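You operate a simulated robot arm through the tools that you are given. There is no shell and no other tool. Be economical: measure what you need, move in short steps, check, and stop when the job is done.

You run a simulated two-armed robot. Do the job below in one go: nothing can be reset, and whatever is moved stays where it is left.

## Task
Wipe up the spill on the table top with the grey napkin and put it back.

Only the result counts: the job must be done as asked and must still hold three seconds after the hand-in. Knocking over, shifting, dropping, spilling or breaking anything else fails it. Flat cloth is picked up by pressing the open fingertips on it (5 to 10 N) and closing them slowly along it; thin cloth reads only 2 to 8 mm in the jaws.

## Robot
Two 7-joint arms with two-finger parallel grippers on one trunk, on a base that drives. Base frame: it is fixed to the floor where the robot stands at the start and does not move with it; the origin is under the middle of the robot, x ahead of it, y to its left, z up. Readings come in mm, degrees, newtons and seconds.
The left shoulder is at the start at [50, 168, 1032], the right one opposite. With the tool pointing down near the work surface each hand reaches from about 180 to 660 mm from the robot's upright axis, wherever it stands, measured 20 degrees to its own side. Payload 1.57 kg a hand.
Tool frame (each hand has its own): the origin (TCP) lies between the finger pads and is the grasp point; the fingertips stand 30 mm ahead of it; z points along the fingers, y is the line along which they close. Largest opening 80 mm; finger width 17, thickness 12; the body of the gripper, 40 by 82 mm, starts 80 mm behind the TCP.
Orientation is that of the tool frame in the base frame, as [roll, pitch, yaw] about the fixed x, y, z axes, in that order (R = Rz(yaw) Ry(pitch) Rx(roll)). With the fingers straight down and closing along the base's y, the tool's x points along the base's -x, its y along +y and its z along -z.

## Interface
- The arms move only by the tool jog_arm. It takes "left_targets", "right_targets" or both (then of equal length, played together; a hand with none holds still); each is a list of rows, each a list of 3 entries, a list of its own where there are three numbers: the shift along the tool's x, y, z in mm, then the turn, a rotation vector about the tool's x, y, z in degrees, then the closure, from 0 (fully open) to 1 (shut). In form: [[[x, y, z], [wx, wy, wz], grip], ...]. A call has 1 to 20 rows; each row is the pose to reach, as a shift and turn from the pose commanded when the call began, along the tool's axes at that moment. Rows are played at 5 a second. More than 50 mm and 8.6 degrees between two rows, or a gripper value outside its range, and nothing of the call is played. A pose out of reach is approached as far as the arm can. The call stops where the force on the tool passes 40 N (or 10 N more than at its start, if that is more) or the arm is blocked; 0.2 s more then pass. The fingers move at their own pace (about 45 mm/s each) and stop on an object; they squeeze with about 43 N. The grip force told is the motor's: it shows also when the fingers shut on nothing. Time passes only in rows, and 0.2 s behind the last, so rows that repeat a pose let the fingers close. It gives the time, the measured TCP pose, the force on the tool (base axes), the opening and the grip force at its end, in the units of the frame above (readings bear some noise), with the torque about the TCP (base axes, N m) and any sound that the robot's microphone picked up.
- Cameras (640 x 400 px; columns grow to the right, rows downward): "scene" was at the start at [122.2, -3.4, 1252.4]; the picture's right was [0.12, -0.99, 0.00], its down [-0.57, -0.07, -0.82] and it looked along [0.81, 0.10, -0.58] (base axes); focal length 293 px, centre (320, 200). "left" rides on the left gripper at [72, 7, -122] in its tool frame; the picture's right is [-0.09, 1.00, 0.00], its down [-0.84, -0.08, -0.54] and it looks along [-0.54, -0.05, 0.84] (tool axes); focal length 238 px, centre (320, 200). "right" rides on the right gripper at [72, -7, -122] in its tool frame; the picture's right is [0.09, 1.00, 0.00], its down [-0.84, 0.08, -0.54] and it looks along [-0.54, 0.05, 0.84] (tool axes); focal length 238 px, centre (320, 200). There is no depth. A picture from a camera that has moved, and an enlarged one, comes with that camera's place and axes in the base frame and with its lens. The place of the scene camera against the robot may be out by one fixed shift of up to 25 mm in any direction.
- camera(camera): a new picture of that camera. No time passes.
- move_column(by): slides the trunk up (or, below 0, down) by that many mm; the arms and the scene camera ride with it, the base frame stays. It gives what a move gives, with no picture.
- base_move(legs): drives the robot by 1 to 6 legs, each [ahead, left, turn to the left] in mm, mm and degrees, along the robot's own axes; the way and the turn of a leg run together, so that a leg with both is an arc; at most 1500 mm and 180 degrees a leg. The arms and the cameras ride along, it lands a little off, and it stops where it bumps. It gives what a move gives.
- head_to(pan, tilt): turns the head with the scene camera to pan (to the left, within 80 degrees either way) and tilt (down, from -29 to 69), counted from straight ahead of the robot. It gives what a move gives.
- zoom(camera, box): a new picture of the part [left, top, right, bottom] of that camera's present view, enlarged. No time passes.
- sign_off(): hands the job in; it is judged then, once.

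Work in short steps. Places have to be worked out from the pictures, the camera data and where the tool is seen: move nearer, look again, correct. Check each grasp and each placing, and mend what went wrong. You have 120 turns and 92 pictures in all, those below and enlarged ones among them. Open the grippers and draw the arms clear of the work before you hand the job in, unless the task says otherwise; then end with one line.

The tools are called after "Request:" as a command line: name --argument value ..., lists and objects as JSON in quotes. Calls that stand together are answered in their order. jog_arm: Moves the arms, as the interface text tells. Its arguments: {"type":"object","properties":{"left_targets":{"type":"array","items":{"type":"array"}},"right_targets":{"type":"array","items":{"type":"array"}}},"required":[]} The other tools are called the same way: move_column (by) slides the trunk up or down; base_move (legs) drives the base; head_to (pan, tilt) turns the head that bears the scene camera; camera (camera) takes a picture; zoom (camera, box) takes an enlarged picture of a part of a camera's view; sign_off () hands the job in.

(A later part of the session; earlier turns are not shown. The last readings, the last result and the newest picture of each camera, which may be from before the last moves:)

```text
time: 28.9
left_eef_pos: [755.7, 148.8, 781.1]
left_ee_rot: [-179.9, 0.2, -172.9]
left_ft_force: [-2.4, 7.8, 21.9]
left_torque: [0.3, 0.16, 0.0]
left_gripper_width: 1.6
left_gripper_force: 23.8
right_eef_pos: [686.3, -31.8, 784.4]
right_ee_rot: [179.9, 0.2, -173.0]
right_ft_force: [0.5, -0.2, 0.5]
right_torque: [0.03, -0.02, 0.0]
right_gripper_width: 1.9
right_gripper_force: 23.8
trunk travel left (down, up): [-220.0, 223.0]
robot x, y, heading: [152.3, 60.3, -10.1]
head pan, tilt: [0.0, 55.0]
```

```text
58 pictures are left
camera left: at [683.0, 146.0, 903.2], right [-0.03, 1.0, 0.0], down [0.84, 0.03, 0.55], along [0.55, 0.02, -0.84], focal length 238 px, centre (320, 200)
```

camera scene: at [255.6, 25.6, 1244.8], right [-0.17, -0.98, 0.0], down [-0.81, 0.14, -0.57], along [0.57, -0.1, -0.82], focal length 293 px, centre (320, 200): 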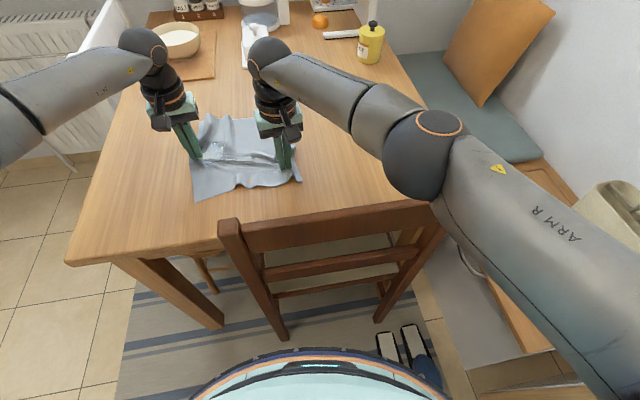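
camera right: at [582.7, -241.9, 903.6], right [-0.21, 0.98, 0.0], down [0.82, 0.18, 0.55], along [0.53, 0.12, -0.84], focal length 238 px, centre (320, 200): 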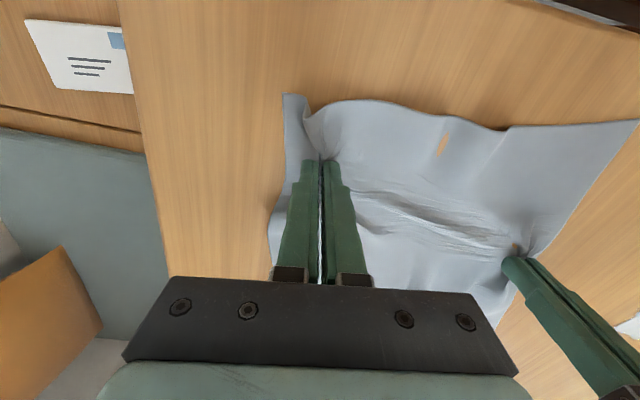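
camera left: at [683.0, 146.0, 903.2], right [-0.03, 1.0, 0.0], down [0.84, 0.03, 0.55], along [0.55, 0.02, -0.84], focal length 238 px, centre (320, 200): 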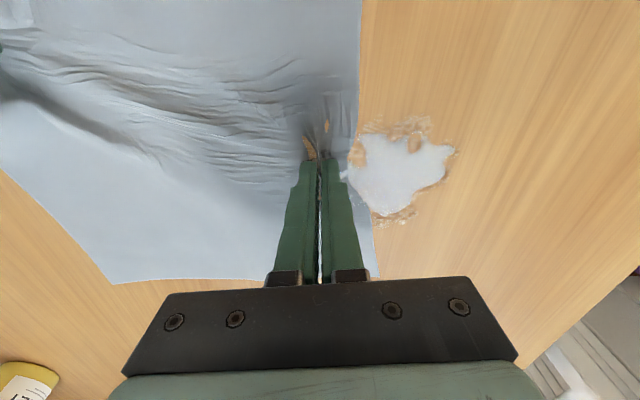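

The wipe works: the spill shrinks from its edges. I make four more passes over y 150–245 at x 745–790, with the right hand following.

Request:
jog_arm --left_targets '[[[11, 0, 0], [0, 0, 0], 1], [[8, 24, 0], [0, 0, 0], 1], [[5, 49, 0], [0, 0, 0], 1], [[2, 73, 0], [0, 0, 0], 1], [[-1, 97, 0], [0, 0, 0], 1], [[-16, 96, 0], [0, 0, 0], 1], [[-13, 72, 0], [0, 0, 0], 1], [[-10, 48, 0], [0, 0, 0], 1], [[-7, 24, 0], [0, 0, 0], 1], [[-4, 0, 0], [0, 0, 0], 1], [[-19, -1, 0], [0, 0, 0], 1], [[-22, 23, 0], [0, 0, 0], 1], [[-25, 46, 0], [0, 0, 0], 1], [[-28, 70, 0], [0, 0, 0], 1], [[-31, 93, 0], [0, 0, 0], 1], [[-46, 92, 0], [0, 0, 0], 1], [[-43, 68, 0], [0, 0, 0], 1], [[-40, 44, 0], [0, 0, 0], 1], [[-37, 20, 0], [0, 0, 0], 1], [[-34, -3, 0], [0, 0, 0], 1]]' --right_targets '[[[0, 0, 0], [0, 0, 0], 1], [[4, 22, 0], [0, 0, 0], 1], [[7, 45, 0], [0, 0, 0], 1], [[11, 68, 0], [0, 0, 0], 1], [[14, 90, 0], [0, 0, 0], 1], [[14, 90, 0], [0, 0, 0], 1], [[11, 68, 0], [0, 0, 0], 1], [[7, 45, 0], [0, 0, 0], 1], [[4, 22, 0], [0, 0, 0], 1], [[0, 0, 0], [0, 0, 0], 1], [[0, 0, 0], [0, 0, 0], 1], [[4, 22, 0], [0, 0, 0], 1], [[7, 45, 0], [0, 0, 0], 1], [[11, 68, 0], [0, 0, 0], 1], [[14, 90, 0], [0, 0, 0], 1], [[14, 90, 0], [0, 0, 0], 1], [[11, 68, 0], [0, 0, 0], 1], [[7, 45, 0], [0, 0, 0], 1], [[4, 22, 0], [0, 0, 0], 1], [[0, 0, 0], [0, 0, 0], 1]]'

Request:
camera --camera "left"

```text
time: 33.1
left_eef_pos: [791.3, 150.1, 781.4]
left_ee_rot: [-180.0, 0.3, -172.9]
left_ft_force: [-1.6, 3.8, 20.4]
left_torque: [0.11, 0.14, -0.02]
left_gripper_width: 1.7
left_gripper_force: 22.9
right_eef_pos: [685.3, -34.4, 783.1]
right_ee_rot: [-179.8, 0.1, -172.9]
right_ft_force: [3.0, 4.5, 0.5]
right_torque: [0.1, -0.09, 0.02]
right_gripper_width: 1.7
right_gripper_force: 23.2
trunk travel left (down, up): [-220.0, 223.0]
robot x, y, heading: [152.6, 60.2, -10.2]
head pan, tilt: [0.0, 55.0]
```

```text
57 pictures are left
camera left: at [718.2, 147.7, 903.1], right [-0.03, 1.0, 0.0], down [0.84, 0.03, 0.55], along [0.55, 0.02, -0.84], focal length 238 px, centre (320, 200)
```

left: 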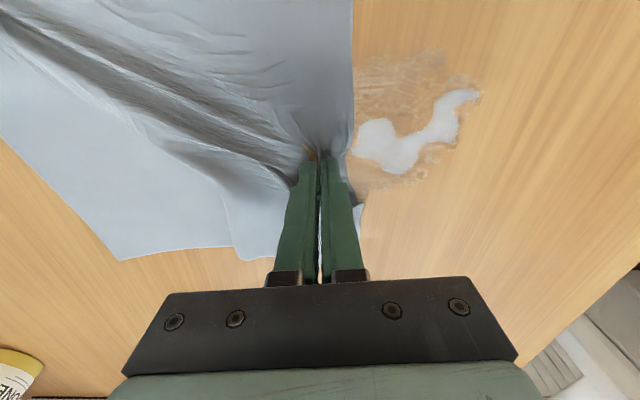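

Only a thin curved remnant is left, from about (765,178) via (785,205) to (742,232). Four more passes at x 783, 770, 757, 742.

Request:
jog_arm --left_targets '[[[7, 6, 0], [0, 0, 0], 1], [[4, 30, 0], [0, 0, 0], 1], [[1, 53, 0], [0, 0, 0], 1], [[-1, 76, 0], [0, 0, 0], 1], [[-4, 100, 0], [0, 0, 0], 1], [[9, 102, 0], [0, 0, 0], 1], [[12, 78, 0], [0, 0, 0], 1], [[14, 55, 0], [0, 0, 0], 1], [[17, 31, 0], [0, 0, 0], 1], [[20, 8, 0], [0, 0, 0], 1], [[33, 9, 0], [0, 0, 0], 1], [[30, 33, 0], [0, 0, 0], 1], [[27, 56, 0], [0, 0, 0], 1], [[24, 80, 0], [0, 0, 0], 1], [[21, 103, 0], [0, 0, 0], 1], [[36, 105, 0], [0, 0, 0], 1], [[39, 81, 0], [0, 0, 0], 1], [[42, 58, 0], [0, 0, 0], 1], [[45, 34, 0], [0, 0, 0], 1], [[48, 11, 0], [0, 0, 0], 1]]' --right_targets '[[[0, 5, 0], [0, 0, 0], 1], [[4, 27, 0], [0, 0, 0], 1], [[7, 50, 0], [0, 0, 0], 1], [[11, 73, 0], [0, 0, 0], 1], [[14, 93, 0], [0, 0, 0], 1], [[14, 93, 0], [0, 0, 0], 1], [[11, 73, 0], [0, 0, 0], 1], [[7, 50, 0], [0, 0, 0], 1], [[4, 27, 0], [0, 0, 0], 1], [[0, 5, 0], [0, 0, 0], 1], [[0, 5, 0], [0, 0, 0], 1], [[4, 27, 0], [0, 0, 0], 1], [[7, 50, 0], [0, 0, 0], 1], [[11, 73, 0], [0, 0, 0], 1], [[14, 93, 0], [0, 0, 0], 1], [[14, 93, 0], [0, 0, 0], 1], [[11, 73, 0], [0, 0, 0], 1], [[7, 50, 0], [0, 0, 0], 1], [[4, 27, 0], [0, 0, 0], 1], [[0, 0, 0], [0, 0, 0], 1]]'

Request:
camera --camera "left"

```text
time: 37.3
left_eef_pos: [742.8, 153.4, 782.0]
left_ee_rot: [-179.9, 0.3, -173.0]
left_ft_force: [-0.3, 6.7, 22.1]
left_torque: [0.2, 0.06, -0.01]
left_gripper_width: 1.5
left_gripper_force: 23.3
right_eef_pos: [685.5, -30.7, 784.3]
right_ee_rot: [-180.0, 0.1, -173.0]
right_ft_force: [1.4, 1.0, 0.3]
right_torque: [0.01, 0.0, 0.02]
right_gripper_width: 2.1
right_gripper_force: 23.9
trunk travel left (down, up): [-220.0, 223.0]
robot x, y, heading: [152.9, 65.4, -9.7]
head pan, tilt: [0.0, 55.0]
```

```text
56 pictures are left
camera left: at [668.9, 151.8, 903.3], right [-0.03, 1.0, 0.0], down [0.84, 0.03, 0.55], along [0.55, 0.02, -0.84], focal length 238 px, centre (320, 200)
```

left: 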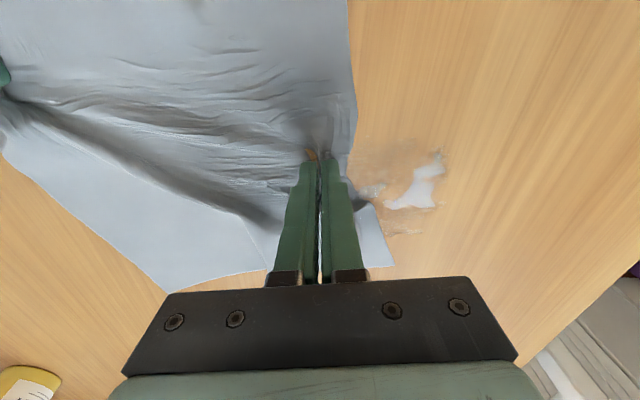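

A small remnant remains around (740–770, 195–236). More passes, running further out to y≈262.

Request:
jog_arm --left_targets '[[[-6, 31, 0], [0, 0, 0], 1], [[-9, 57, 0], [0, 0, 0], 1], [[-12, 83, 0], [0, 0, 0], 1], [[-15, 108, 0], [0, 0, 0], 1], [[-27, 106, 0], [0, 0, 0], 1], [[-24, 80, 0], [0, 0, 0], 1], [[-21, 55, 0], [0, 0, 0], 1], [[-18, 30, 0], [0, 0, 0], 1], [[-30, 28, 0], [0, 0, 0], 1], [[-33, 54, 0], [0, 0, 0], 1], [[-36, 80, 0], [0, 0, 0], 1], [[-39, 105, 0], [0, 0, 0], 1], [[-33, 105, 0], [0, 0, 0], 1], [[-30, 80, 0], [0, 0, 0], 1], [[-27, 55, 0], [0, 0, 0], 1], [[-24, 30, 0], [0, 0, 0], 1], [[-12, 30, 0], [0, 0, 0], 1], [[-18, 80, 0], [0, 0, 0], 1], [[-21, 106, 0], [0, 0, 0], 1], [[-21, 106, 0], [0, 0, 0], 1]]' --right_targets '[[[8, 30, 0], [0, 0, 0], 1], [[14, 55, 0], [0, 0, 0], 1], [[20, 79, 0], [0, 0, 0], 1], [[24, 100, 0], [0, 0, 0], 1], [[24, 100, 0], [0, 0, 0], 1], [[20, 76, 0], [0, 0, 0], 1], [[14, 53, 0], [0, 0, 0], 1], [[8, 30, 0], [0, 0, 0], 1], [[8, 30, 0], [0, 0, 0], 1], [[14, 55, 0], [0, 0, 0], 1], [[20, 79, 0], [0, 0, 0], 1], [[24, 100, 0], [0, 0, 0], 1], [[24, 100, 0], [0, 0, 0], 1], [[20, 76, 0], [0, 0, 0], 1], [[14, 53, 0], [0, 0, 0], 1], [[8, 30, 0], [0, 0, 0], 1], [[8, 30, 0], [0, 0, 0], 1], [[20, 76, 0], [0, 0, 0], 1], [[24, 100, 0], [0, 0, 0], 1], [[24, 100, 0], [0, 0, 0], 1]]'

Request:
jog_arm --left_targets '[[[3, -26, 0], [0, 0, 0], 1], [[6, -52, 0], [0, 0, 0], 1], [[9, -78, 0], [0, 0, 0], 1], [[12, -104, 0], [0, 0, 0], 1], [[15, -126, 0], [0, 0, 0], 1], [[15, -126, 0], [0, 0, 0], 1]]' --right_targets '[[[-5, -25, 0], [0, 0, 0], 1], [[-10, -50, 0], [0, 0, 0], 1], [[-16, -75, 0], [0, 0, 0], 1], [[-22, -98, 0], [0, 0, 0], 1], [[-24, -120, 0], [0, 0, 0], 1], [[-24, -120, 0], [0, 0, 0], 1]]'

Request:
camera --camera "left"

```text
refused: row 18 steps farther than a row can; nothing moved
```

```text
time: 38.7
left_eef_pos: [743.5, 25.8, 781.0]
left_ee_rot: [-179.9, 0.2, -172.9]
left_ft_force: [-1.0, 7.2, 18.3]
left_torque: [0.26, 0.07, -0.02]
left_gripper_width: 1.5
left_gripper_force: 23.1
right_eef_pos: [725.5, -148.4, 784.4]
right_ee_rot: [-179.9, 0.0, -173.0]
right_ft_force: [1.1, 0.3, 0.1]
right_torque: [0.0, 0.02, 0.02]
right_gripper_width: 1.7
right_gripper_force: 23.3
trunk travel left (down, up): [-220.0, 223.0]
robot x, y, heading: [148.6, 59.7, -9.8]
head pan, tilt: [0.0, 55.0]
```

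```text
55 pictures are left
camera left: at [669.7, 24.6, 903.5], right [-0.03, 1.0, 0.0], down [0.84, 0.03, 0.55], along [0.55, 0.01, -0.84], focal length 238 px, centre (320, 200)
```

left: 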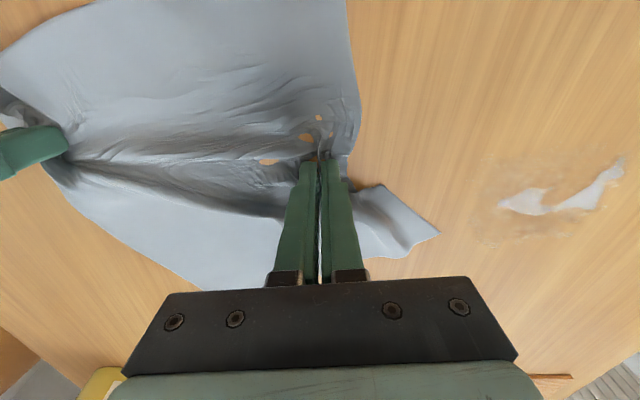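

The remnant now runs thinly from (769,175) to (735,235). I trace it directly with the pressed fingertips, back and forth.

Request:
jog_arm --left_targets '[[[-12, 34, 0], [0, 0, 0], 1], [[-24, 67, 0], [0, 0, 0], 1], [[-35, 100, 0], [0, 0, 0], 1], [[-39, 135, 0], [0, 0, 0], 1], [[-44, 170, 0], [0, 0, 0], 1], [[-48, 205, 0], [0, 0, 0], 1], [[-39, 226, 0], [0, 0, 0], 1], [[-18, 218, 0], [0, 0, 0], 1], [[-16, 199, 0], [0, 0, 0], 1], [[-29, 187, 0], [0, 0, 0], 1], [[-44, 175, 0], [0, 0, 0], 1], [[-50, 149, 0], [0, 0, 0], 1], [[-50, 174, 0], [0, 0, 0], 1], [[-38, 201, 0], [0, 0, 0], 1], [[-18, 218, 0], [0, 0, 0], 1], [[-26, 197, 0], [0, 0, 0], 1], [[-42, 165, 0], [0, 0, 0], 1], [[-44, 140, 0], [0, 0, 0], 1], [[-38, 110, 0], [0, 0, 0], 1], [[-22, 70, 0], [0, 0, 0], 1]]' --right_targets '[[[0, 34, 0], [0, 0, 0], 1], [[0, 68, 0], [0, 0, 0], 1], [[1, 103, 0], [0, 0, 0], 1], [[4, 138, 0], [0, 0, 0], 1], [[11, 170, 0], [0, 0, 0], 1], [[26, 204, 0], [0, 0, 0], 1], [[32, 211, 0], [0, 0, 0], 1], [[33, 203, 0], [0, 0, 0], 1], [[30, 193, 0], [0, 0, 0], 1], [[23, 182, 0], [0, 0, 0], 1], [[14, 175, 0], [0, 0, 0], 1], [[10, 154, 0], [0, 0, 0], 1], [[11, 170, 0], [0, 0, 0], 1], [[22, 197, 0], [0, 0, 0], 1], [[33, 203, 0], [0, 0, 0], 1], [[30, 193, 0], [0, 0, 0], 1], [[13, 167, 0], [0, 0, 0], 1], [[8, 145, 0], [0, 0, 0], 1], [[4, 115, 0], [0, 0, 0], 1], [[2, 75, 0], [0, 0, 0], 1]]'

Request:
camera --camera "left"

```text
time: 42.9
left_eef_pos: [754.6, 97.2, 781.2]
left_ee_rot: [-179.8, 0.4, -173.1]
left_ft_force: [3.3, 4.3, 19.9]
left_torque: [0.13, -0.05, 0.0]
left_gripper_width: 1.8
left_gripper_force: 23.8
right_eef_pos: [713.8, -73.6, 784.5]
right_ee_rot: [-180.0, 0.1, -173.0]
right_ft_force: [-0.9, 0.0, -0.7]
right_torque: [-0.02, -0.03, -0.01]
right_gripper_width: 1.8
right_gripper_force: 23.1
trunk travel left (down, up): [-220.0, 223.0]
robot x, y, heading: [151.3, 56.2, -9.9]
head pan, tilt: [0.0, 55.0]
```

```text
54 pictures are left
camera left: at [681.7, 96.2, 903.4], right [-0.03, 1.0, 0.0], down [0.84, 0.03, 0.55], along [0.55, 0.01, -0.84], focal length 238 px, centre (320, 200)
```

left: 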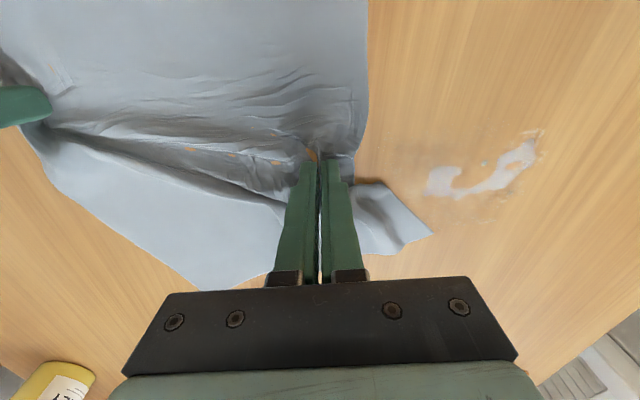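

Some remains around (737–771, 184–234). I run longer straight passes (y 150–270) at x 760, 772, 745 and 733.

Request:
jog_arm --left_targets '[[[-6, 26, 0], [0, 0, 0], 1], [[-12, 52, 0], [0, 0, 0], 1], [[-15, 82, 0], [0, 0, 0], 1], [[-19, 112, 0], [0, 0, 0], 1], [[-23, 142, 0], [0, 0, 0], 1], [[-26, 171, 0], [0, 0, 0], 1], [[-38, 170, 0], [0, 0, 0], 1], [[-35, 140, 0], [0, 0, 0], 1], [[-31, 110, 0], [0, 0, 0], 1], [[-27, 80, 0], [0, 0, 0], 1], [[-24, 50, 0], [0, 0, 0], 1], [[3, 54, 0], [0, 0, 0], 1], [[0, 84, 0], [0, 0, 0], 1], [[-4, 114, 0], [0, 0, 0], 1], [[-8, 144, 0], [0, 0, 0], 1], [[-12, 173, 0], [0, 0, 0], 1], [[0, 174, 0], [0, 0, 0], 1], [[4, 144, 0], [0, 0, 0], 1], [[8, 114, 0], [0, 0, 0], 1], [[11, 85, 0], [0, 0, 0], 1]]' --right_targets '[[[4, 25, 0], [0, 0, 0], 1], [[8, 49, 0], [0, 0, 0], 1], [[14, 72, 0], [0, 0, 0], 1], [[20, 95, 0], [0, 0, 0], 1], [[26, 118, 0], [0, 0, 0], 1], [[32, 140, 0], [0, 0, 0], 1], [[32, 140, 0], [0, 0, 0], 1], [[26, 118, 0], [0, 0, 0], 1], [[20, 95, 0], [0, 0, 0], 1], [[14, 72, 0], [0, 0, 0], 1], [[8, 49, 0], [0, 0, 0], 1], [[8, 49, 0], [0, 0, 0], 1], [[14, 72, 0], [0, 0, 0], 1], [[20, 95, 0], [0, 0, 0], 1], [[26, 118, 0], [0, 0, 0], 1], [[32, 140, 0], [0, 0, 0], 1], [[32, 140, 0], [0, 0, 0], 1], [[26, 118, 0], [0, 0, 0], 1], [[20, 95, 0], [0, 0, 0], 1], [[14, 72, 0], [0, 0, 0], 1]]'

Request:
jog_arm --left_targets '[[[-3, -30, 0], [0, 0, 0], 1], [[-6, -60, 0], [0, 0, 0], 1], [[-11, -85, 0], [0, 0, 0], 1], [[-11, -85, 0], [0, 0, 0], 1]]' --right_targets '[[[-5, -24, 0], [0, 0, 0], 1], [[-10, -48, 0], [0, 0, 0], 1], [[-14, -72, 0], [0, 0, 0], 1], [[-14, -72, 0], [0, 0, 0], 1]]'

Request:
camera --camera "left"

```text
time: 47.1
left_eef_pos: [734.7, 183.0, 781.1]
left_ee_rot: [179.9, 0.5, -172.8]
left_ft_force: [1.0, 8.3, 23.3]
left_torque: [0.26, 0.02, -0.04]
left_gripper_width: 1.8
left_gripper_force: 24.0
right_eef_pos: [691.6, -5.8, 783.9]
right_ee_rot: [-179.8, 0.2, -173.1]
right_ft_force: [0.3, -0.5, 0.2]
right_torque: [0.03, -0.03, -0.01]
right_gripper_width: 1.9
right_gripper_force: 23.4
trunk travel left (down, up): [-220.0, 223.0]
robot x, y, heading: [147.9, 56.1, -9.9]
head pan, tilt: [0.0, 55.0]
```

```text
time: 48.1
left_eef_pos: [756.2, 98.3, 781.1]
left_ee_rot: [-179.8, 0.4, -173.0]
left_ft_force: [-2.5, 5.5, 20.5]
left_torque: [0.21, 0.06, 0.03]
left_gripper_width: 1.8
left_gripper_force: 23.7
right_eef_pos: [713.3, -74.5, 783.9]
right_ee_rot: [180.0, 0.1, -173.0]
right_ft_force: [0.3, -0.2, -0.3]
right_torque: [0.0, -0.07, 0.03]
right_gripper_width: 2.0
right_gripper_force: 23.4
trunk travel left (down, up): [-220.0, 223.0]
robot x, y, heading: [150.8, 60.7, -10.2]
head pan, tilt: [0.0, 55.0]
```

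```text
53 pictures are left
camera left: at [682.1, 96.0, 903.5], right [-0.03, 1.0, 0.0], down [0.84, 0.03, 0.55], along [0.55, 0.01, -0.84], focal length 238 px, centre (320, 200)
```

left: 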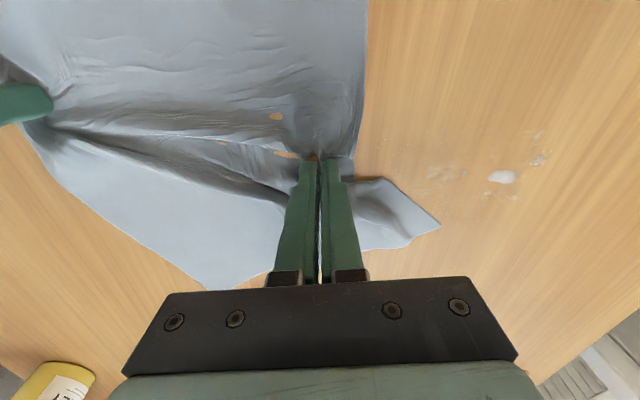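

Nearly gone: small specks at about (758,227) and (744,245). Another set of passes reaching y≈282.

Request:
jog_arm --left_targets '[[[-4, 31, 0], [0, 0, 0], 1], [[-8, 61, 0], [0, 0, 0], 1], [[-12, 92, 0], [0, 0, 0], 1], [[-16, 122, 0], [0, 0, 0], 1], [[-20, 152, 0], [0, 0, 0], 1], [[-23, 182, 0], [0, 0, 0], 1], [[-31, 174, 0], [0, 0, 0], 1], [[-28, 145, 0], [0, 0, 0], 1], [[-25, 116, 0], [0, 0, 0], 1], [[-21, 88, 0], [0, 0, 0], 1], [[-17, 60, 0], [0, 0, 0], 1], [[3, 63, 0], [0, 0, 0], 1], [[0, 93, 0], [0, 0, 0], 1], [[-4, 123, 0], [0, 0, 0], 1], [[-8, 153, 0], [0, 0, 0], 1], [[-11, 184, 0], [0, 0, 0], 1], [[-2, 185, 0], [0, 0, 0], 1], [[4, 148, 0], [0, 0, 0], 1], [[8, 111, 0], [0, 0, 0], 1], [[12, 74, 0], [0, 0, 0], 1]]' --right_targets '[[[4, 25, 0], [0, 0, 0], 1], [[8, 49, 0], [0, 0, 0], 1], [[14, 74, 0], [0, 0, 0], 1], [[20, 99, 0], [0, 0, 0], 1], [[28, 124, 0], [0, 0, 0], 1], [[36, 148, 0], [0, 0, 0], 1], [[36, 144, 0], [0, 0, 0], 1], [[28, 120, 0], [0, 0, 0], 1], [[20, 97, 0], [0, 0, 0], 1], [[14, 73, 0], [0, 0, 0], 1], [[8, 49, 0], [0, 0, 0], 1], [[8, 49, 0], [0, 0, 0], 1], [[14, 74, 0], [0, 0, 0], 1], [[20, 99, 0], [0, 0, 0], 1], [[28, 124, 0], [0, 0, 0], 1], [[36, 148, 0], [0, 0, 0], 1], [[36, 148, 0], [0, 0, 0], 1], [[28, 118, 0], [0, 0, 0], 1], [[20, 89, 0], [0, 0, 0], 1], [[11, 60, 0], [0, 0, 0], 1]]'

Request:
jog_arm --left_targets '[[[-4, -30, 0], [0, 0, 0], 1], [[-8, -60, 0], [0, 0, 0], 1], [[-12, -74, 0], [0, 0, 0], 1], [[-12, -74, 0], [0, 0, 0], 1]]' --right_targets '[[[-4, -24, 0], [0, 0, 0], 1], [[-8, -48, 0], [0, 0, 0], 1], [[-11, -60, 0], [0, 0, 0], 1], [[-11, -60, 0], [0, 0, 0], 1]]'

Request:
camera --camera "left"

Request:
zoom --camera "left" --box '[370, 60, 640, 260]'

```text
time: 52.3
left_eef_pos: [735.5, 173.0, 781.6]
left_ee_rot: [179.9, 0.4, -172.7]
left_ft_force: [0.9, 8.1, 24.1]
left_torque: [0.27, -0.04, 0.02]
left_gripper_width: 1.6
left_gripper_force: 23.3
right_eef_pos: [694.4, -17.0, 784.2]
right_ee_rot: [-179.7, 0.0, -173.1]
right_ft_force: [0.8, 0.8, 0.0]
right_torque: [0.05, -0.01, 0.0]
right_gripper_width: 1.9
right_gripper_force: 23.3
trunk travel left (down, up): [-220.0, 223.0]
robot x, y, heading: [151.0, 61.4, -10.0]
head pan, tilt: [0.0, 55.0]
```

```text
time: 53.3
left_eef_pos: [754.4, 100.1, 779.4]
left_ee_rot: [-179.9, 0.4, -173.0]
left_ft_force: [-3.8, 6.6, 19.8]
left_torque: [0.26, 0.12, 0.05]
left_gripper_width: 1.9
left_gripper_force: 23.6
right_eef_pos: [713.8, -73.3, 783.0]
right_ee_rot: [180.0, 0.3, -172.9]
right_ft_force: [0.0, -0.4, 0.0]
right_torque: [0.04, -0.02, 0.0]
right_gripper_width: 1.7
right_gripper_force: 24.1
trunk travel left (down, up): [-220.0, 223.0]
robot x, y, heading: [154.6, 58.4, -10.2]
head pan, tilt: [0.0, 55.0]
```

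```text
52 pictures are left
camera left: at [682.4, 96.8, 903.5], right [-0.03, 1.0, 0.0], down [0.84, 0.03, 0.55], along [0.55, 0.01, -0.84], focal length 238 px, centre (320, 200)
```

left: 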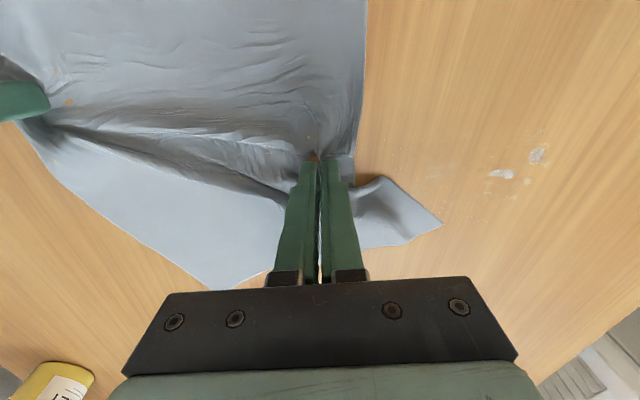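

```text
2.00 times, centred on (505, 160) of left
camera zoom: at [682.4, 96.8, 903.5], right [-0.03, 1.0, 0.0], down [0.84, 0.03, 0.55], along [0.55, 0.01, -0.84], focal length 477 px, centre (-50, 280)
```

zoom: 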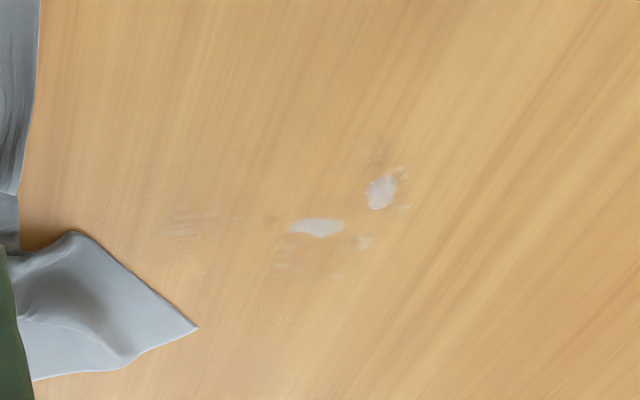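

Two small specks remain near (756,228) and (741,243). I scrub that area with strokes along x.

Request:
jog_arm --left_targets '[[[-6, 48, 0], [0, 0, 0], 1], [[-12, 96, 0], [0, 0, 0], 1], [[5, 119, 0], [0, 0, 0], 1], [[-38, 114, 0], [0, 0, 0], 1], [[-39, 124, 0], [0, 0, 0], 1], [[4, 129, 0], [0, 0, 0], 1], [[2, 139, 0], [0, 0, 0], 1], [[-40, 134, 0], [0, 0, 0], 1], [[-38, 144, 0], [0, 0, 0], 1], [[4, 150, 0], [0, 0, 0], 1], [[3, 160, 0], [0, 0, 0], 1], [[-35, 155, 0], [0, 0, 0], 1], [[-36, 163, 0], [0, 0, 0], 1], [[2, 167, 0], [0, 0, 0], 1], [[5, 145, 0], [0, 0, 0], 1], [[-26, 126, 0], [0, 0, 0], 1], [[6, 137, 0], [0, 0, 0], 1], [[-14, 109, 0], [0, 0, 0], 1], [[-8, 65, 0], [0, 0, 0], 1], [[0, 20, 0], [0, 0, 0], 1]]' --right_targets '[[[5, 35, 0], [0, 0, 0], 1], [[10, 70, 0], [0, 0, 0], 1], [[16, 95, 0], [0, 0, 0], 1], [[16, 95, 0], [0, 0, 0], 1], [[22, 112, 0], [0, 0, 0], 1], [[22, 112, 0], [0, 0, 0], 1], [[22, 112, 0], [0, 0, 0], 1], [[22, 112, 0], [0, 0, 0], 1], [[28, 128, 0], [0, 0, 0], 1], [[28, 128, 0], [0, 0, 0], 1], [[34, 142, 0], [0, 0, 0], 1], [[34, 142, 0], [0, 0, 0], 1], [[34, 142, 0], [0, 0, 0], 1], [[34, 142, 0], [0, 0, 0], 1], [[26, 118, 0], [0, 0, 0], 1], [[26, 118, 0], [0, 0, 0], 1], [[26, 118, 0], [0, 0, 0], 1], [[18, 95, 0], [0, 0, 0], 1], [[9, 55, 0], [0, 0, 0], 1], [[2, 18, 0], [0, 0, 0], 1]]'

Request:
zoom --camera "left" --box '[340, 60, 610, 260]'

```text
time: 57.5
left_eef_pos: [753.9, 117.8, 782.2]
left_ee_rot: [180.0, 0.3, -173.0]
left_ft_force: [0.8, 4.9, 19.9]
left_torque: [0.16, -0.01, 0.0]
left_gripper_width: 1.4
left_gripper_force: 24.1
right_eef_pos: [709.5, -57.6, 783.4]
right_ee_rot: [-179.9, 0.1, -173.0]
right_ft_force: [-0.7, 1.0, 0.8]
right_torque: [0.03, 0.01, -0.02]
right_gripper_width: 1.8
right_gripper_force: 23.3
trunk travel left (down, up): [-220.0, 223.0]
robot x, y, heading: [149.6, 61.4, -10.1]
head pan, tilt: [0.0, 55.0]
```

```text
2.00 times, centred on (475, 160) of left
camera zoom: at [679.9, 116.1, 903.6], right [-0.03, 1.0, 0.0], down [0.84, 0.03, 0.55], along [0.55, 0.02, -0.84], focal length 477 px, centre (10, 280)
```

zoom: 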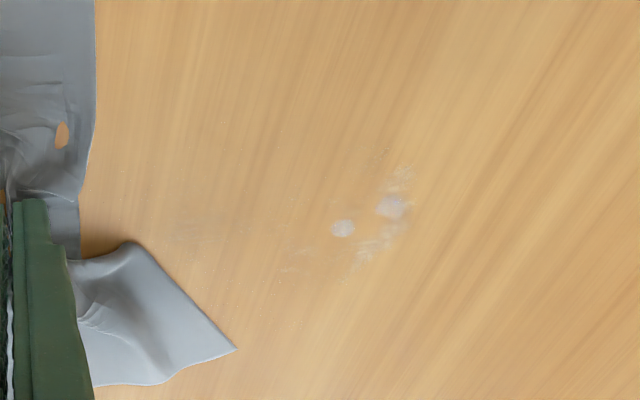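

Just faint spots near (754,237) and (745,250) remain. One more local scrub a little further out.

Request:
jog_arm --left_targets '[[[-5, 42, 0], [0, 0, 0], 1], [[-11, 86, 0], [0, 0, 0], 1], [[-15, 121, 0], [0, 0, 0], 1], [[-20, 161, 0], [0, 0, 0], 1], [[-13, 162, 0], [0, 0, 0], 1], [[-8, 122, 0], [0, 0, 0], 1], [[-1, 123, 0], [0, 0, 0], 1], [[-6, 162, 0], [0, 0, 0], 1], [[-24, 150, 0], [0, 0, 0], 1], [[-20, 111, 0], [0, 0, 0], 1], [[4, 123, 0], [0, 0, 0], 1], [[-31, 119, 0], [0, 0, 0], 1], [[-32, 129, 0], [0, 0, 0], 1], [[5, 134, 0], [0, 0, 0], 1], [[4, 144, 0], [0, 0, 0], 1], [[-31, 139, 0], [0, 0, 0], 1], [[-5, 110, 0], [0, 0, 0], 1], [[-10, 82, 0], [0, 0, 0], 1], [[-5, 42, 0], [0, 0, 0], 1], [[0, 7, 0], [0, 0, 0], 1]]' --right_targets '[[[4, 25, 0], [0, 0, 0], 1], [[9, 55, 0], [0, 0, 0], 1], [[18, 85, 0], [0, 0, 0], 1], [[31, 125, 0], [0, 0, 0], 1], [[31, 125, 0], [0, 0, 0], 1], [[20, 94, 0], [0, 0, 0], 1], [[20, 94, 0], [0, 0, 0], 1], [[31, 125, 0], [0, 0, 0], 1], [[28, 115, 0], [0, 0, 0], 1], [[18, 88, 0], [0, 0, 0], 1], [[20, 94, 0], [0, 0, 0], 1], [[20, 94, 0], [0, 0, 0], 1], [[24, 105, 0], [0, 0, 0], 1], [[24, 105, 0], [0, 0, 0], 1], [[28, 115, 0], [0, 0, 0], 1], [[28, 115, 0], [0, 0, 0], 1], [[18, 85, 0], [0, 0, 0], 1], [[10, 58, 0], [0, 0, 0], 1], [[5, 30, 0], [0, 0, 0], 1], [[0, 5, 0], [0, 0, 0], 1]]'

Request:
zoom --camera "left" --box '[340, 60, 610, 260]'

```text
time: 61.7
left_eef_pos: [752.6, 128.3, 782.1]
left_ee_rot: [179.9, 0.4, -172.9]
left_ft_force: [-0.5, 8.7, 24.9]
left_torque: [0.32, 0.01, 0.01]
left_gripper_width: 1.7
left_gripper_force: 23.4
right_eef_pos: [708.5, -52.2, 784.2]
right_ee_rot: [-179.8, 0.1, -173.0]
right_ft_force: [0.0, -0.2, 0.1]
right_torque: [0.05, 0.01, 0.0]
right_gripper_width: 1.5
right_gripper_force: 23.6
trunk travel left (down, up): [-220.0, 223.0]
robot x, y, heading: [148.1, 62.9, -10.1]
head pan, tilt: [0.0, 55.0]
```

```text
2.00 times, centred on (475, 160) of left
camera zoom: at [679.5, 124.3, 903.2], right [-0.03, 1.0, 0.0], down [0.84, 0.03, 0.55], along [0.55, 0.02, -0.84], focal length 477 px, centre (10, 280)
```

zoom: 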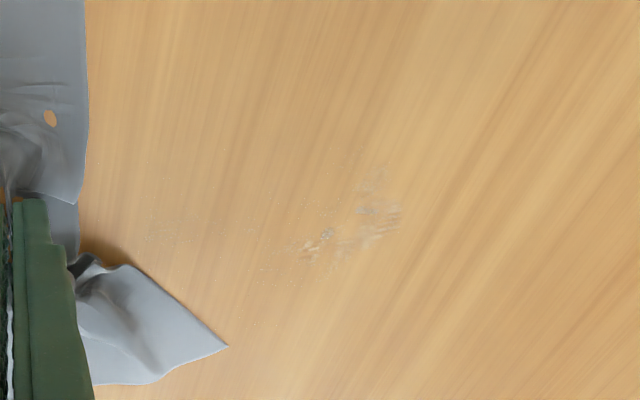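

Only faint residue at about (750–758, 240–257). One last fine scrub there, then drawing back.

Request:
jog_arm --left_targets '[[[-6, 42, 0], [0, 0, 0], 1], [[-11, 84, 0], [0, 0, 0], 1], [[-13, 101, 0], [0, 0, 0], 1], [[-17, 129, 0], [0, 0, 0], 1], [[-20, 156, 0], [0, 0, 0], 1], [[-13, 157, 0], [0, 0, 0], 1], [[-11, 129, 0], [0, 0, 0], 1], [[-8, 102, 0], [0, 0, 0], 1], [[-2, 104, 0], [0, 0, 0], 1], [[-5, 132, 0], [0, 0, 0], 1], [[-9, 157, 0], [0, 0, 0], 1], [[-27, 150, 0], [0, 0, 0], 1], [[-23, 120, 0], [0, 0, 0], 1], [[-20, 95, 0], [0, 0, 0], 1], [[-2, 118, 0], [0, 0, 0], 1], [[-30, 119, 0], [0, 0, 0], 1], [[-4, 134, 0], [0, 0, 0], 1], [[-28, 132, 0], [0, 0, 0], 1], [[-13, 95, 0], [0, 0, 0], 1], [[-8, 51, 0], [0, 0, 0], 1]]' --right_targets '[[[4, 25, 0], [0, 0, 0], 1], [[9, 52, 0], [0, 0, 0], 1], [[16, 72, 0], [0, 0, 0], 1], [[24, 98, 0], [0, 0, 0], 1], [[31, 120, 0], [0, 0, 0], 1], [[31, 120, 0], [0, 0, 0], 1], [[24, 98, 0], [0, 0, 0], 1], [[16, 72, 0], [0, 0, 0], 1], [[16, 72, 0], [0, 0, 0], 1], [[24, 98, 0], [0, 0, 0], 1], [[31, 120, 0], [0, 0, 0], 1], [[30, 116, 0], [0, 0, 0], 1], [[22, 92, 0], [0, 0, 0], 1], [[15, 70, 0], [0, 0, 0], 1], [[20, 86, 0], [0, 0, 0], 1], [[20, 88, 0], [0, 0, 0], 1], [[25, 100, 0], [0, 0, 0], 1], [[25, 100, 0], [0, 0, 0], 1], [[15, 68, 0], [0, 0, 0], 1], [[7, 38, 0], [0, 0, 0], 1]]'

Request:
jog_arm --left_targets '[[[5, -35, 0], [0, 0, 0], 1], [[8, -61, 0], [0, 0, 0], 1], [[8, -61, 0], [0, 0, 0], 1]]' --right_targets '[[[-4, -25, 0], [0, 0, 0], 1], [[-7, -48, 0], [0, 0, 0], 1], [[-7, -48, 0], [0, 0, 0], 1]]'

Request:
zoom --camera "left" --box '[340, 60, 610, 260]'

Request:
camera --camera "scene"

```text
time: 65.9
left_eef_pos: [755.5, 180.9, 781.0]
left_ee_rot: [179.8, 0.4, -172.6]
left_ft_force: [0.7, 5.4, 22.3]
left_torque: [0.18, 0.06, -0.02]
left_gripper_width: 1.8
left_gripper_force: 23.6
right_eef_pos: [698.0, -15.8, 783.7]
right_ee_rot: [-179.7, 0.1, -173.1]
right_ft_force: [0.1, 2.9, 0.0]
right_torque: [0.13, 0.0, 0.05]
right_gripper_width: 2.1
right_gripper_force: 23.7
trunk travel left (down, up): [-220.0, 223.0]
robot x, y, heading: [152.6, 57.0, -9.9]
head pan, tilt: [0.0, 55.0]
```

```text
time: 66.7
left_eef_pos: [752.9, 115.2, 781.6]
left_ee_rot: [-179.9, 0.4, -172.9]
left_ft_force: [0.1, 8.8, 21.7]
left_torque: [0.32, 0.0, -0.03]
left_gripper_width: 2.0
left_gripper_force: 23.4
right_eef_pos: [710.2, -62.3, 784.3]
right_ee_rot: [-179.8, 0.2, -173.0]
right_ft_force: [0.7, -0.1, 0.6]
right_torque: [-0.01, 0.02, 0.0]
right_gripper_width: 2.0
right_gripper_force: 23.6
trunk travel left (down, up): [-220.0, 223.0]
robot x, y, heading: [152.3, 62.1, -10.3]
head pan, tilt: [0.0, 55.0]
```

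```text
2.00 times, centred on (475, 160) of left
camera zoom: at [680.6, 113.4, 903.2], right [-0.03, 1.0, 0.0], down [0.84, 0.03, 0.55], along [0.55, 0.02, -0.84], focal length 477 px, centre (10, 280)
```

zoom: 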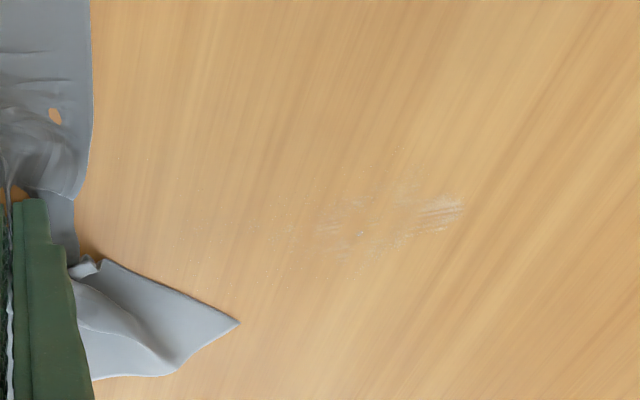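

```text
47 pictures are left
camera scene: at [254.6, 26.6, 1244.8], right [-0.17, -0.98, 0.0], down [-0.81, 0.14, -0.58], along [0.57, -0.1, -0.82], focal length 293 px, centre (320, 200)
```

scene: 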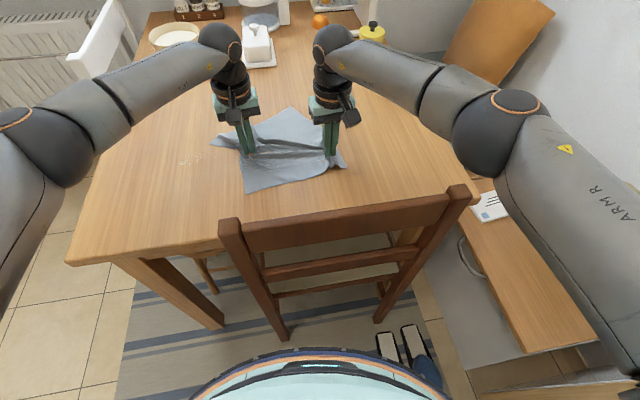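

Just a thin smear near (747,266) remains. I use inward strokes: lift, reach out beyond it, press and drag inward.

Request:
jog_arm --left_targets '[[[-3, 45, -12], [0, 0, 0], 1], [[-6, 90, -12], [0, 0, 0], 1], [[-9, 135, -12], [0, 0, 0], 1], [[-11, 180, -12], [0, 0, 0], 1], [[-11, 180, 0], [0, 0, 0], 1], [[-7, 145, 0], [0, 0, 0], 1], [[-3, 110, 0], [0, 0, 0], 1], [[2, 76, 0], [0, 0, 0], 1], [[-10, 110, -12], [0, 0, 0], 1], [[-15, 145, -12], [0, 0, 0], 1], [[-21, 179, -12], [0, 0, 0], 1], [[-21, 179, 0], [0, 0, 0], 1], [[-17, 144, 0], [0, 0, 0], 1], [[-13, 109, 0], [0, 0, 0], 1], [[-8, 75, 0], [0, 0, 0], 1], [[-20, 110, -12], [0, 0, 0], 1], [[-25, 142, -12], [0, 0, 0], 1], [[-30, 172, -12], [0, 0, 0], 1], [[-30, 172, 0], [0, 0, 0], 1], [[-26, 139, 0], [0, 0, 0], 1]]' --right_targets '[[[6, 35, 0], [0, 0, 0], 1], [[14, 68, 0], [0, 0, 0], 1], [[22, 100, 0], [0, 0, 0], 1], [[33, 130, 0], [0, 0, 0], 1], [[33, 130, 0], [0, 0, 0], 1], [[24, 106, 0], [0, 0, 0], 1], [[16, 80, 0], [0, 0, 0], 1], [[9, 56, 0], [0, 0, 0], 1], [[16, 80, 0], [0, 0, 0], 1], [[24, 106, 0], [0, 0, 0], 1], [[33, 130, 0], [0, 0, 0], 1], [[33, 130, 0], [0, 0, 0], 1], [[24, 106, 0], [0, 0, 0], 1], [[16, 80, 0], [0, 0, 0], 1], [[9, 56, 0], [0, 0, 0], 1], [[16, 80, 0], [0, 0, 0], 1], [[24, 106, 0], [0, 0, 0], 1], [[32, 126, 0], [0, 0, 0], 1], [[32, 126, 0], [0, 0, 0], 1], [[24, 104, 0], [0, 0, 0], 1]]'

Request:
jog_arm --left_targets '[[[4, -35, 0], [0, 0, 0], 1], [[8, -70, 0], [0, 0, 0], 1], [[14, -105, 0], [0, 0, 0], 1], [[22, -134, 0], [0, 0, 0], 1], [[22, -134, 0], [0, 0, 0], 1]]' --right_targets '[[[-8, -24, 0], [0, 0, 0], 1], [[-15, -50, 0], [0, 0, 0], 1], [[-20, -78, 0], [0, 0, 0], 1], [[-24, -104, 0], [0, 0, 0], 1], [[-24, -104, 0], [0, 0, 0], 1]]'

Request:
zoom --camera "left" --box '[340, 60, 610, 260]'

```text
time: 70.9
left_eef_pos: [763.0, 257.8, 781.9]
left_ee_rot: [-179.7, 0.3, -172.9]
left_ft_force: [-6.2, -12.9, 17.6]
left_torque: [-0.48, 0.15, 0.07]
left_gripper_width: 1.6
left_gripper_force: 23.5
right_eef_pos: [674.4, 40.6, 784.2]
right_ee_rot: [180.0, 0.2, -173.1]
right_ft_force: [5.7, 17.8, -0.4]
right_torque: [0.45, -0.19, 0.15]
right_gripper_width: 2.1
right_gripper_force: 24.0
trunk travel left (down, up): [-220.0, 223.0]
robot x, y, heading: [152.3, 60.5, -10.1]
head pan, tilt: [0.0, 55.0]
```

```text
time: 72.1
left_eef_pos: [757.8, 122.7, 781.7]
left_ee_rot: [-180.0, 0.5, -172.9]
left_ft_force: [1.7, 10.3, 25.1]
left_torque: [0.22, -0.03, 0.0]
left_gripper_width: 1.7
left_gripper_force: 23.5
right_eef_pos: [710.4, -62.5, 785.3]
right_ee_rot: [-179.9, 0.2, -173.0]
right_ft_force: [-0.1, 0.1, 0.3]
right_torque: [0.03, 0.02, 0.03]
right_gripper_width: 1.7
right_gripper_force: 23.2
trunk travel left (down, up): [-220.0, 223.0]
robot x, y, heading: [153.7, 59.6, -9.8]
head pan, tilt: [0.0, 55.0]
```

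```text
2.00 times, centred on (475, 160) of left
camera zoom: at [684.3, 119.7, 903.8], right [-0.03, 1.0, 0.0], down [0.84, 0.03, 0.55], along [0.55, 0.02, -0.84], focal length 477 px, centre (10, 280)
```

zoom: 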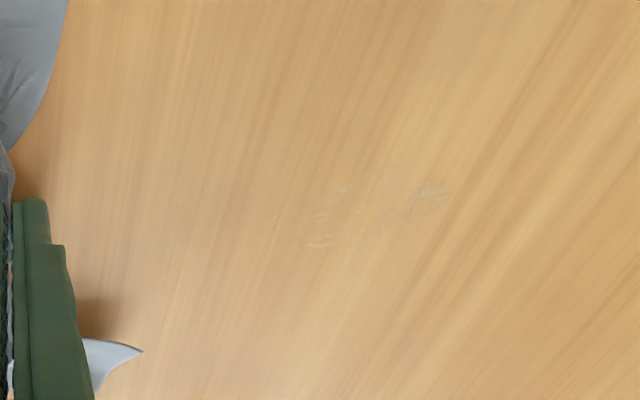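

Practically clean. I check the napkin's state and the table from the scene camera.

Request:
zoom --camera "scene" --box '[140, 80, 380, 230]'

Request:
camera --camera "left"

Request:
camera --camera "right"

```text
2.67 times, centred on (260, 155) of scene
camera zoom: at [254.5, 26.6, 1244.8], right [-0.17, -0.98, 0.0], down [-0.81, 0.14, -0.58], along [0.57, -0.1, -0.82], focal length 781 px, centre (480, 320)
```

zoom: 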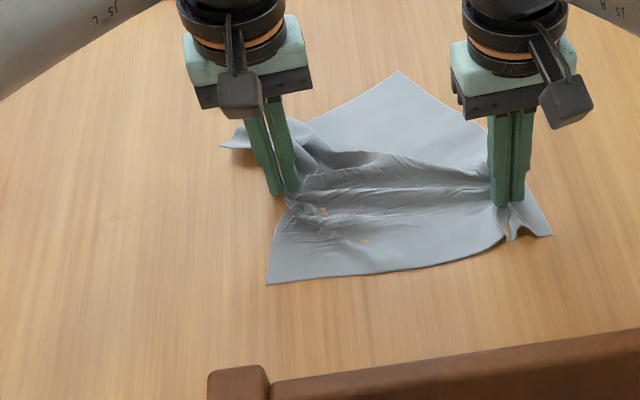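

```text
44 pictures are left
camera left: at [684.3, 119.7, 903.8], right [-0.03, 1.0, 0.0], down [0.84, 0.03, 0.55], along [0.55, 0.02, -0.84], focal length 238 px, centre (320, 200)
```

left: 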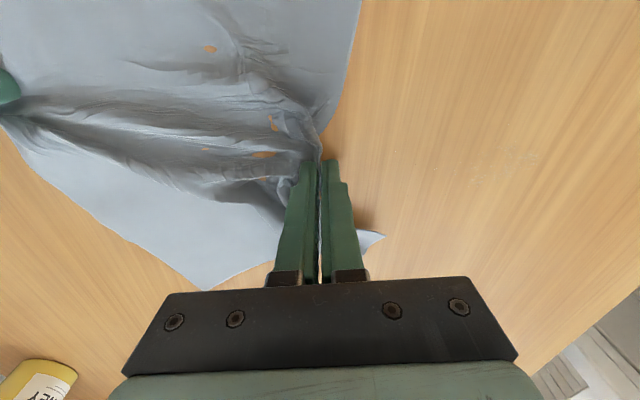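

```text
43 pictures are left
camera right: at [637.6, -77.5, 907.5], right [-0.21, 0.98, 0.0], down [0.82, 0.18, 0.54], along [0.53, 0.11, -0.84], focal length 238 px, centre (320, 200)
```

right: 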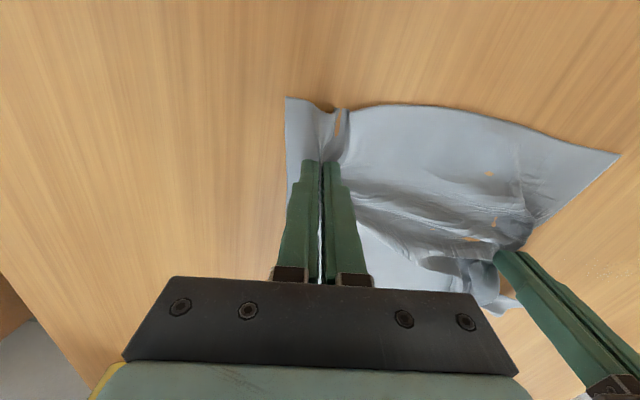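

The spill is wiped. Now I carry the napkin back, still held by both hands, to the original grasp spots (left (706,−34), right (656,−226)).

Request:
jog_arm --left_targets '[[[8, -15, -3], [0, 0, 0], 1], [[18, -38, -3], [0, 0, 0], 1], [[28, -62, -3], [0, 0, 0], 1], [[40, -86, -3], [0, 0, 0], 1], [[51, -110, -3], [0, 0, 0], 1], [[62, -132, -3], [0, 0, 0], 1], [[71, -149, -3], [0, 0, 0], 1], [[71, -149, -3], [0, 0, 0], 1]]' --right_targets '[[[8, -18, 0], [0, 0, 0], 1], [[18, -42, 0], [0, 0, 0], 1], [[28, -66, 0], [0, 0, 0], 1], [[40, -90, 0], [0, 0, 0], 1], [[52, -114, 0], [0, 0, 0], 1], [[64, -138, 0], [0, 0, 0], 1], [[73, -156, 0], [0, 0, 0], 1], [[73, -156, 0], [0, 0, 0], 1]]'

Request:
camera --camera "left"

Request:
camera --camera "scene"

```text
time: 73.9
left_eef_pos: [702.2, -35.5, 782.0]
left_ee_rot: [180.0, 0.1, -172.9]
left_ft_force: [-0.5, 0.9, 3.7]
left_torque: [-0.03, 0.03, 0.01]
left_gripper_width: 1.8
left_gripper_force: 23.7
right_eef_pos: [657.0, -225.7, 783.1]
right_ee_rot: [-179.9, 0.2, -173.1]
right_ft_force: [0.4, 0.6, 1.0]
right_torque: [-0.01, -0.01, 0.01]
right_gripper_width: 1.6
right_gripper_force: 23.6
trunk travel left (down, up): [-220.0, 223.0]
robot x, y, heading: [154.9, 62.4, -9.9]
head pan, tilt: [0.0, 55.0]
```

```text
42 pictures are left
camera left: at [631.0, -37.3, 904.8], right [-0.03, 1.0, 0.0], down [0.84, 0.03, 0.54], along [0.54, 0.01, -0.84], focal length 238 px, centre (320, 200)
```

left: 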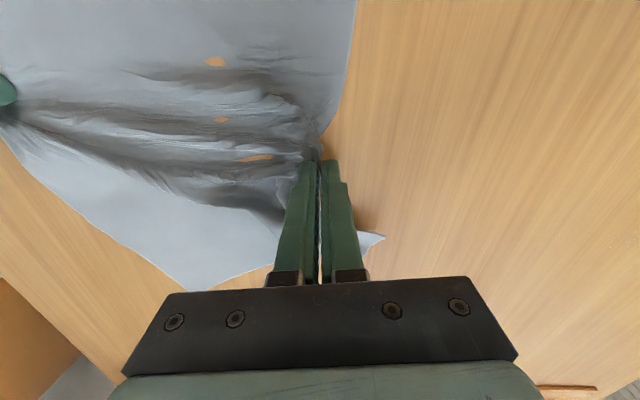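

```text
41 pictures are left
camera scene: at [256.2, 26.2, 1244.6], right [-0.17, -0.98, 0.0], down [-0.81, 0.14, -0.57], along [0.57, -0.1, -0.82], focal length 293 px, centre (320, 200)
```

scene: 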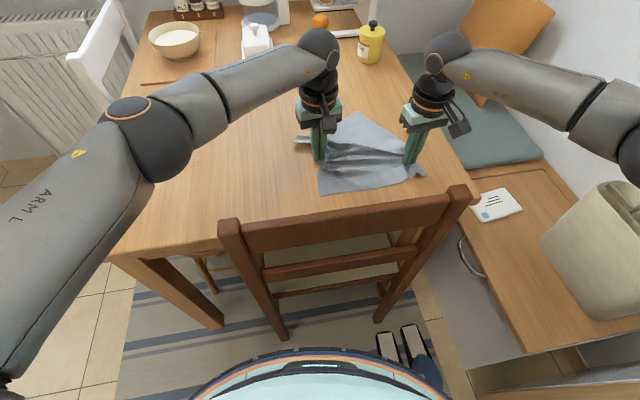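

Both hands are back at the original places. I open the left jaws, lift slowly, and look at how the left edge lies.

Request:
jog_arm --left_targets '[[[0, 0, 0], [0, 0, 0], 0.8], [[0, 0, 0], [0, 0, 0], 0.6], [[0, 0, 0], [0, 0, 0], 0.6], [[0, 0, -10], [0, 0, 0], 0.6], [[0, 0, -30], [0, 0, 0], 0.6], [[0, 0, -60], [0, 0, 0], 0.6], [[0, 0, -100], [0, 0, 0], 0.6], [[0, 0, -100], [0, 0, 0], 0.6]]'

Request:
camera --camera "left"

Request:
camera --camera "right"

```text
time: 75.7
left_eef_pos: [704.6, -34.9, 882.5]
left_ee_rot: [-180.0, 0.1, -173.0]
left_ft_force: [-0.4, 0.2, -0.1]
left_torque: [0.01, -0.04, 0.01]
left_gripper_width: 31.8
left_gripper_force: 0.0
right_eef_pos: [657.3, -225.5, 783.9]
right_ee_rot: [180.0, 0.0, -173.1]
right_ft_force: [-1.1, -0.8, 3.1]
right_torque: [0.01, 0.0, 0.01]
right_gripper_width: 1.7
right_gripper_force: 23.4
trunk travel left (down, up): [-220.0, 223.0]
robot x, y, heading: [152.8, 59.3, -10.3]
head pan, tilt: [0.0, 55.0]
```

```text
40 pictures are left
camera left: at [631.8, -37.2, 1005.2], right [-0.03, 1.0, 0.0], down [0.84, 0.03, 0.54], along [0.54, 0.02, -0.84], focal length 238 px, centre (320, 200)
```

left: 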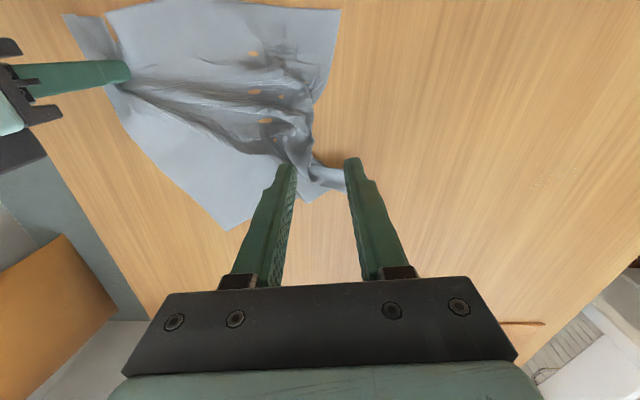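

```text
39 pictures are left
camera right: at [585.6, -241.2, 905.8], right [-0.21, 0.98, 0.0], down [0.82, 0.18, 0.54], along [0.53, 0.12, -0.84], focal length 238 px, centre (320, 200)
```

right: 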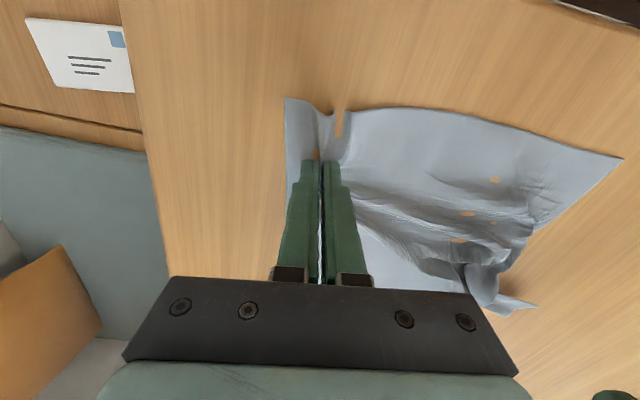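

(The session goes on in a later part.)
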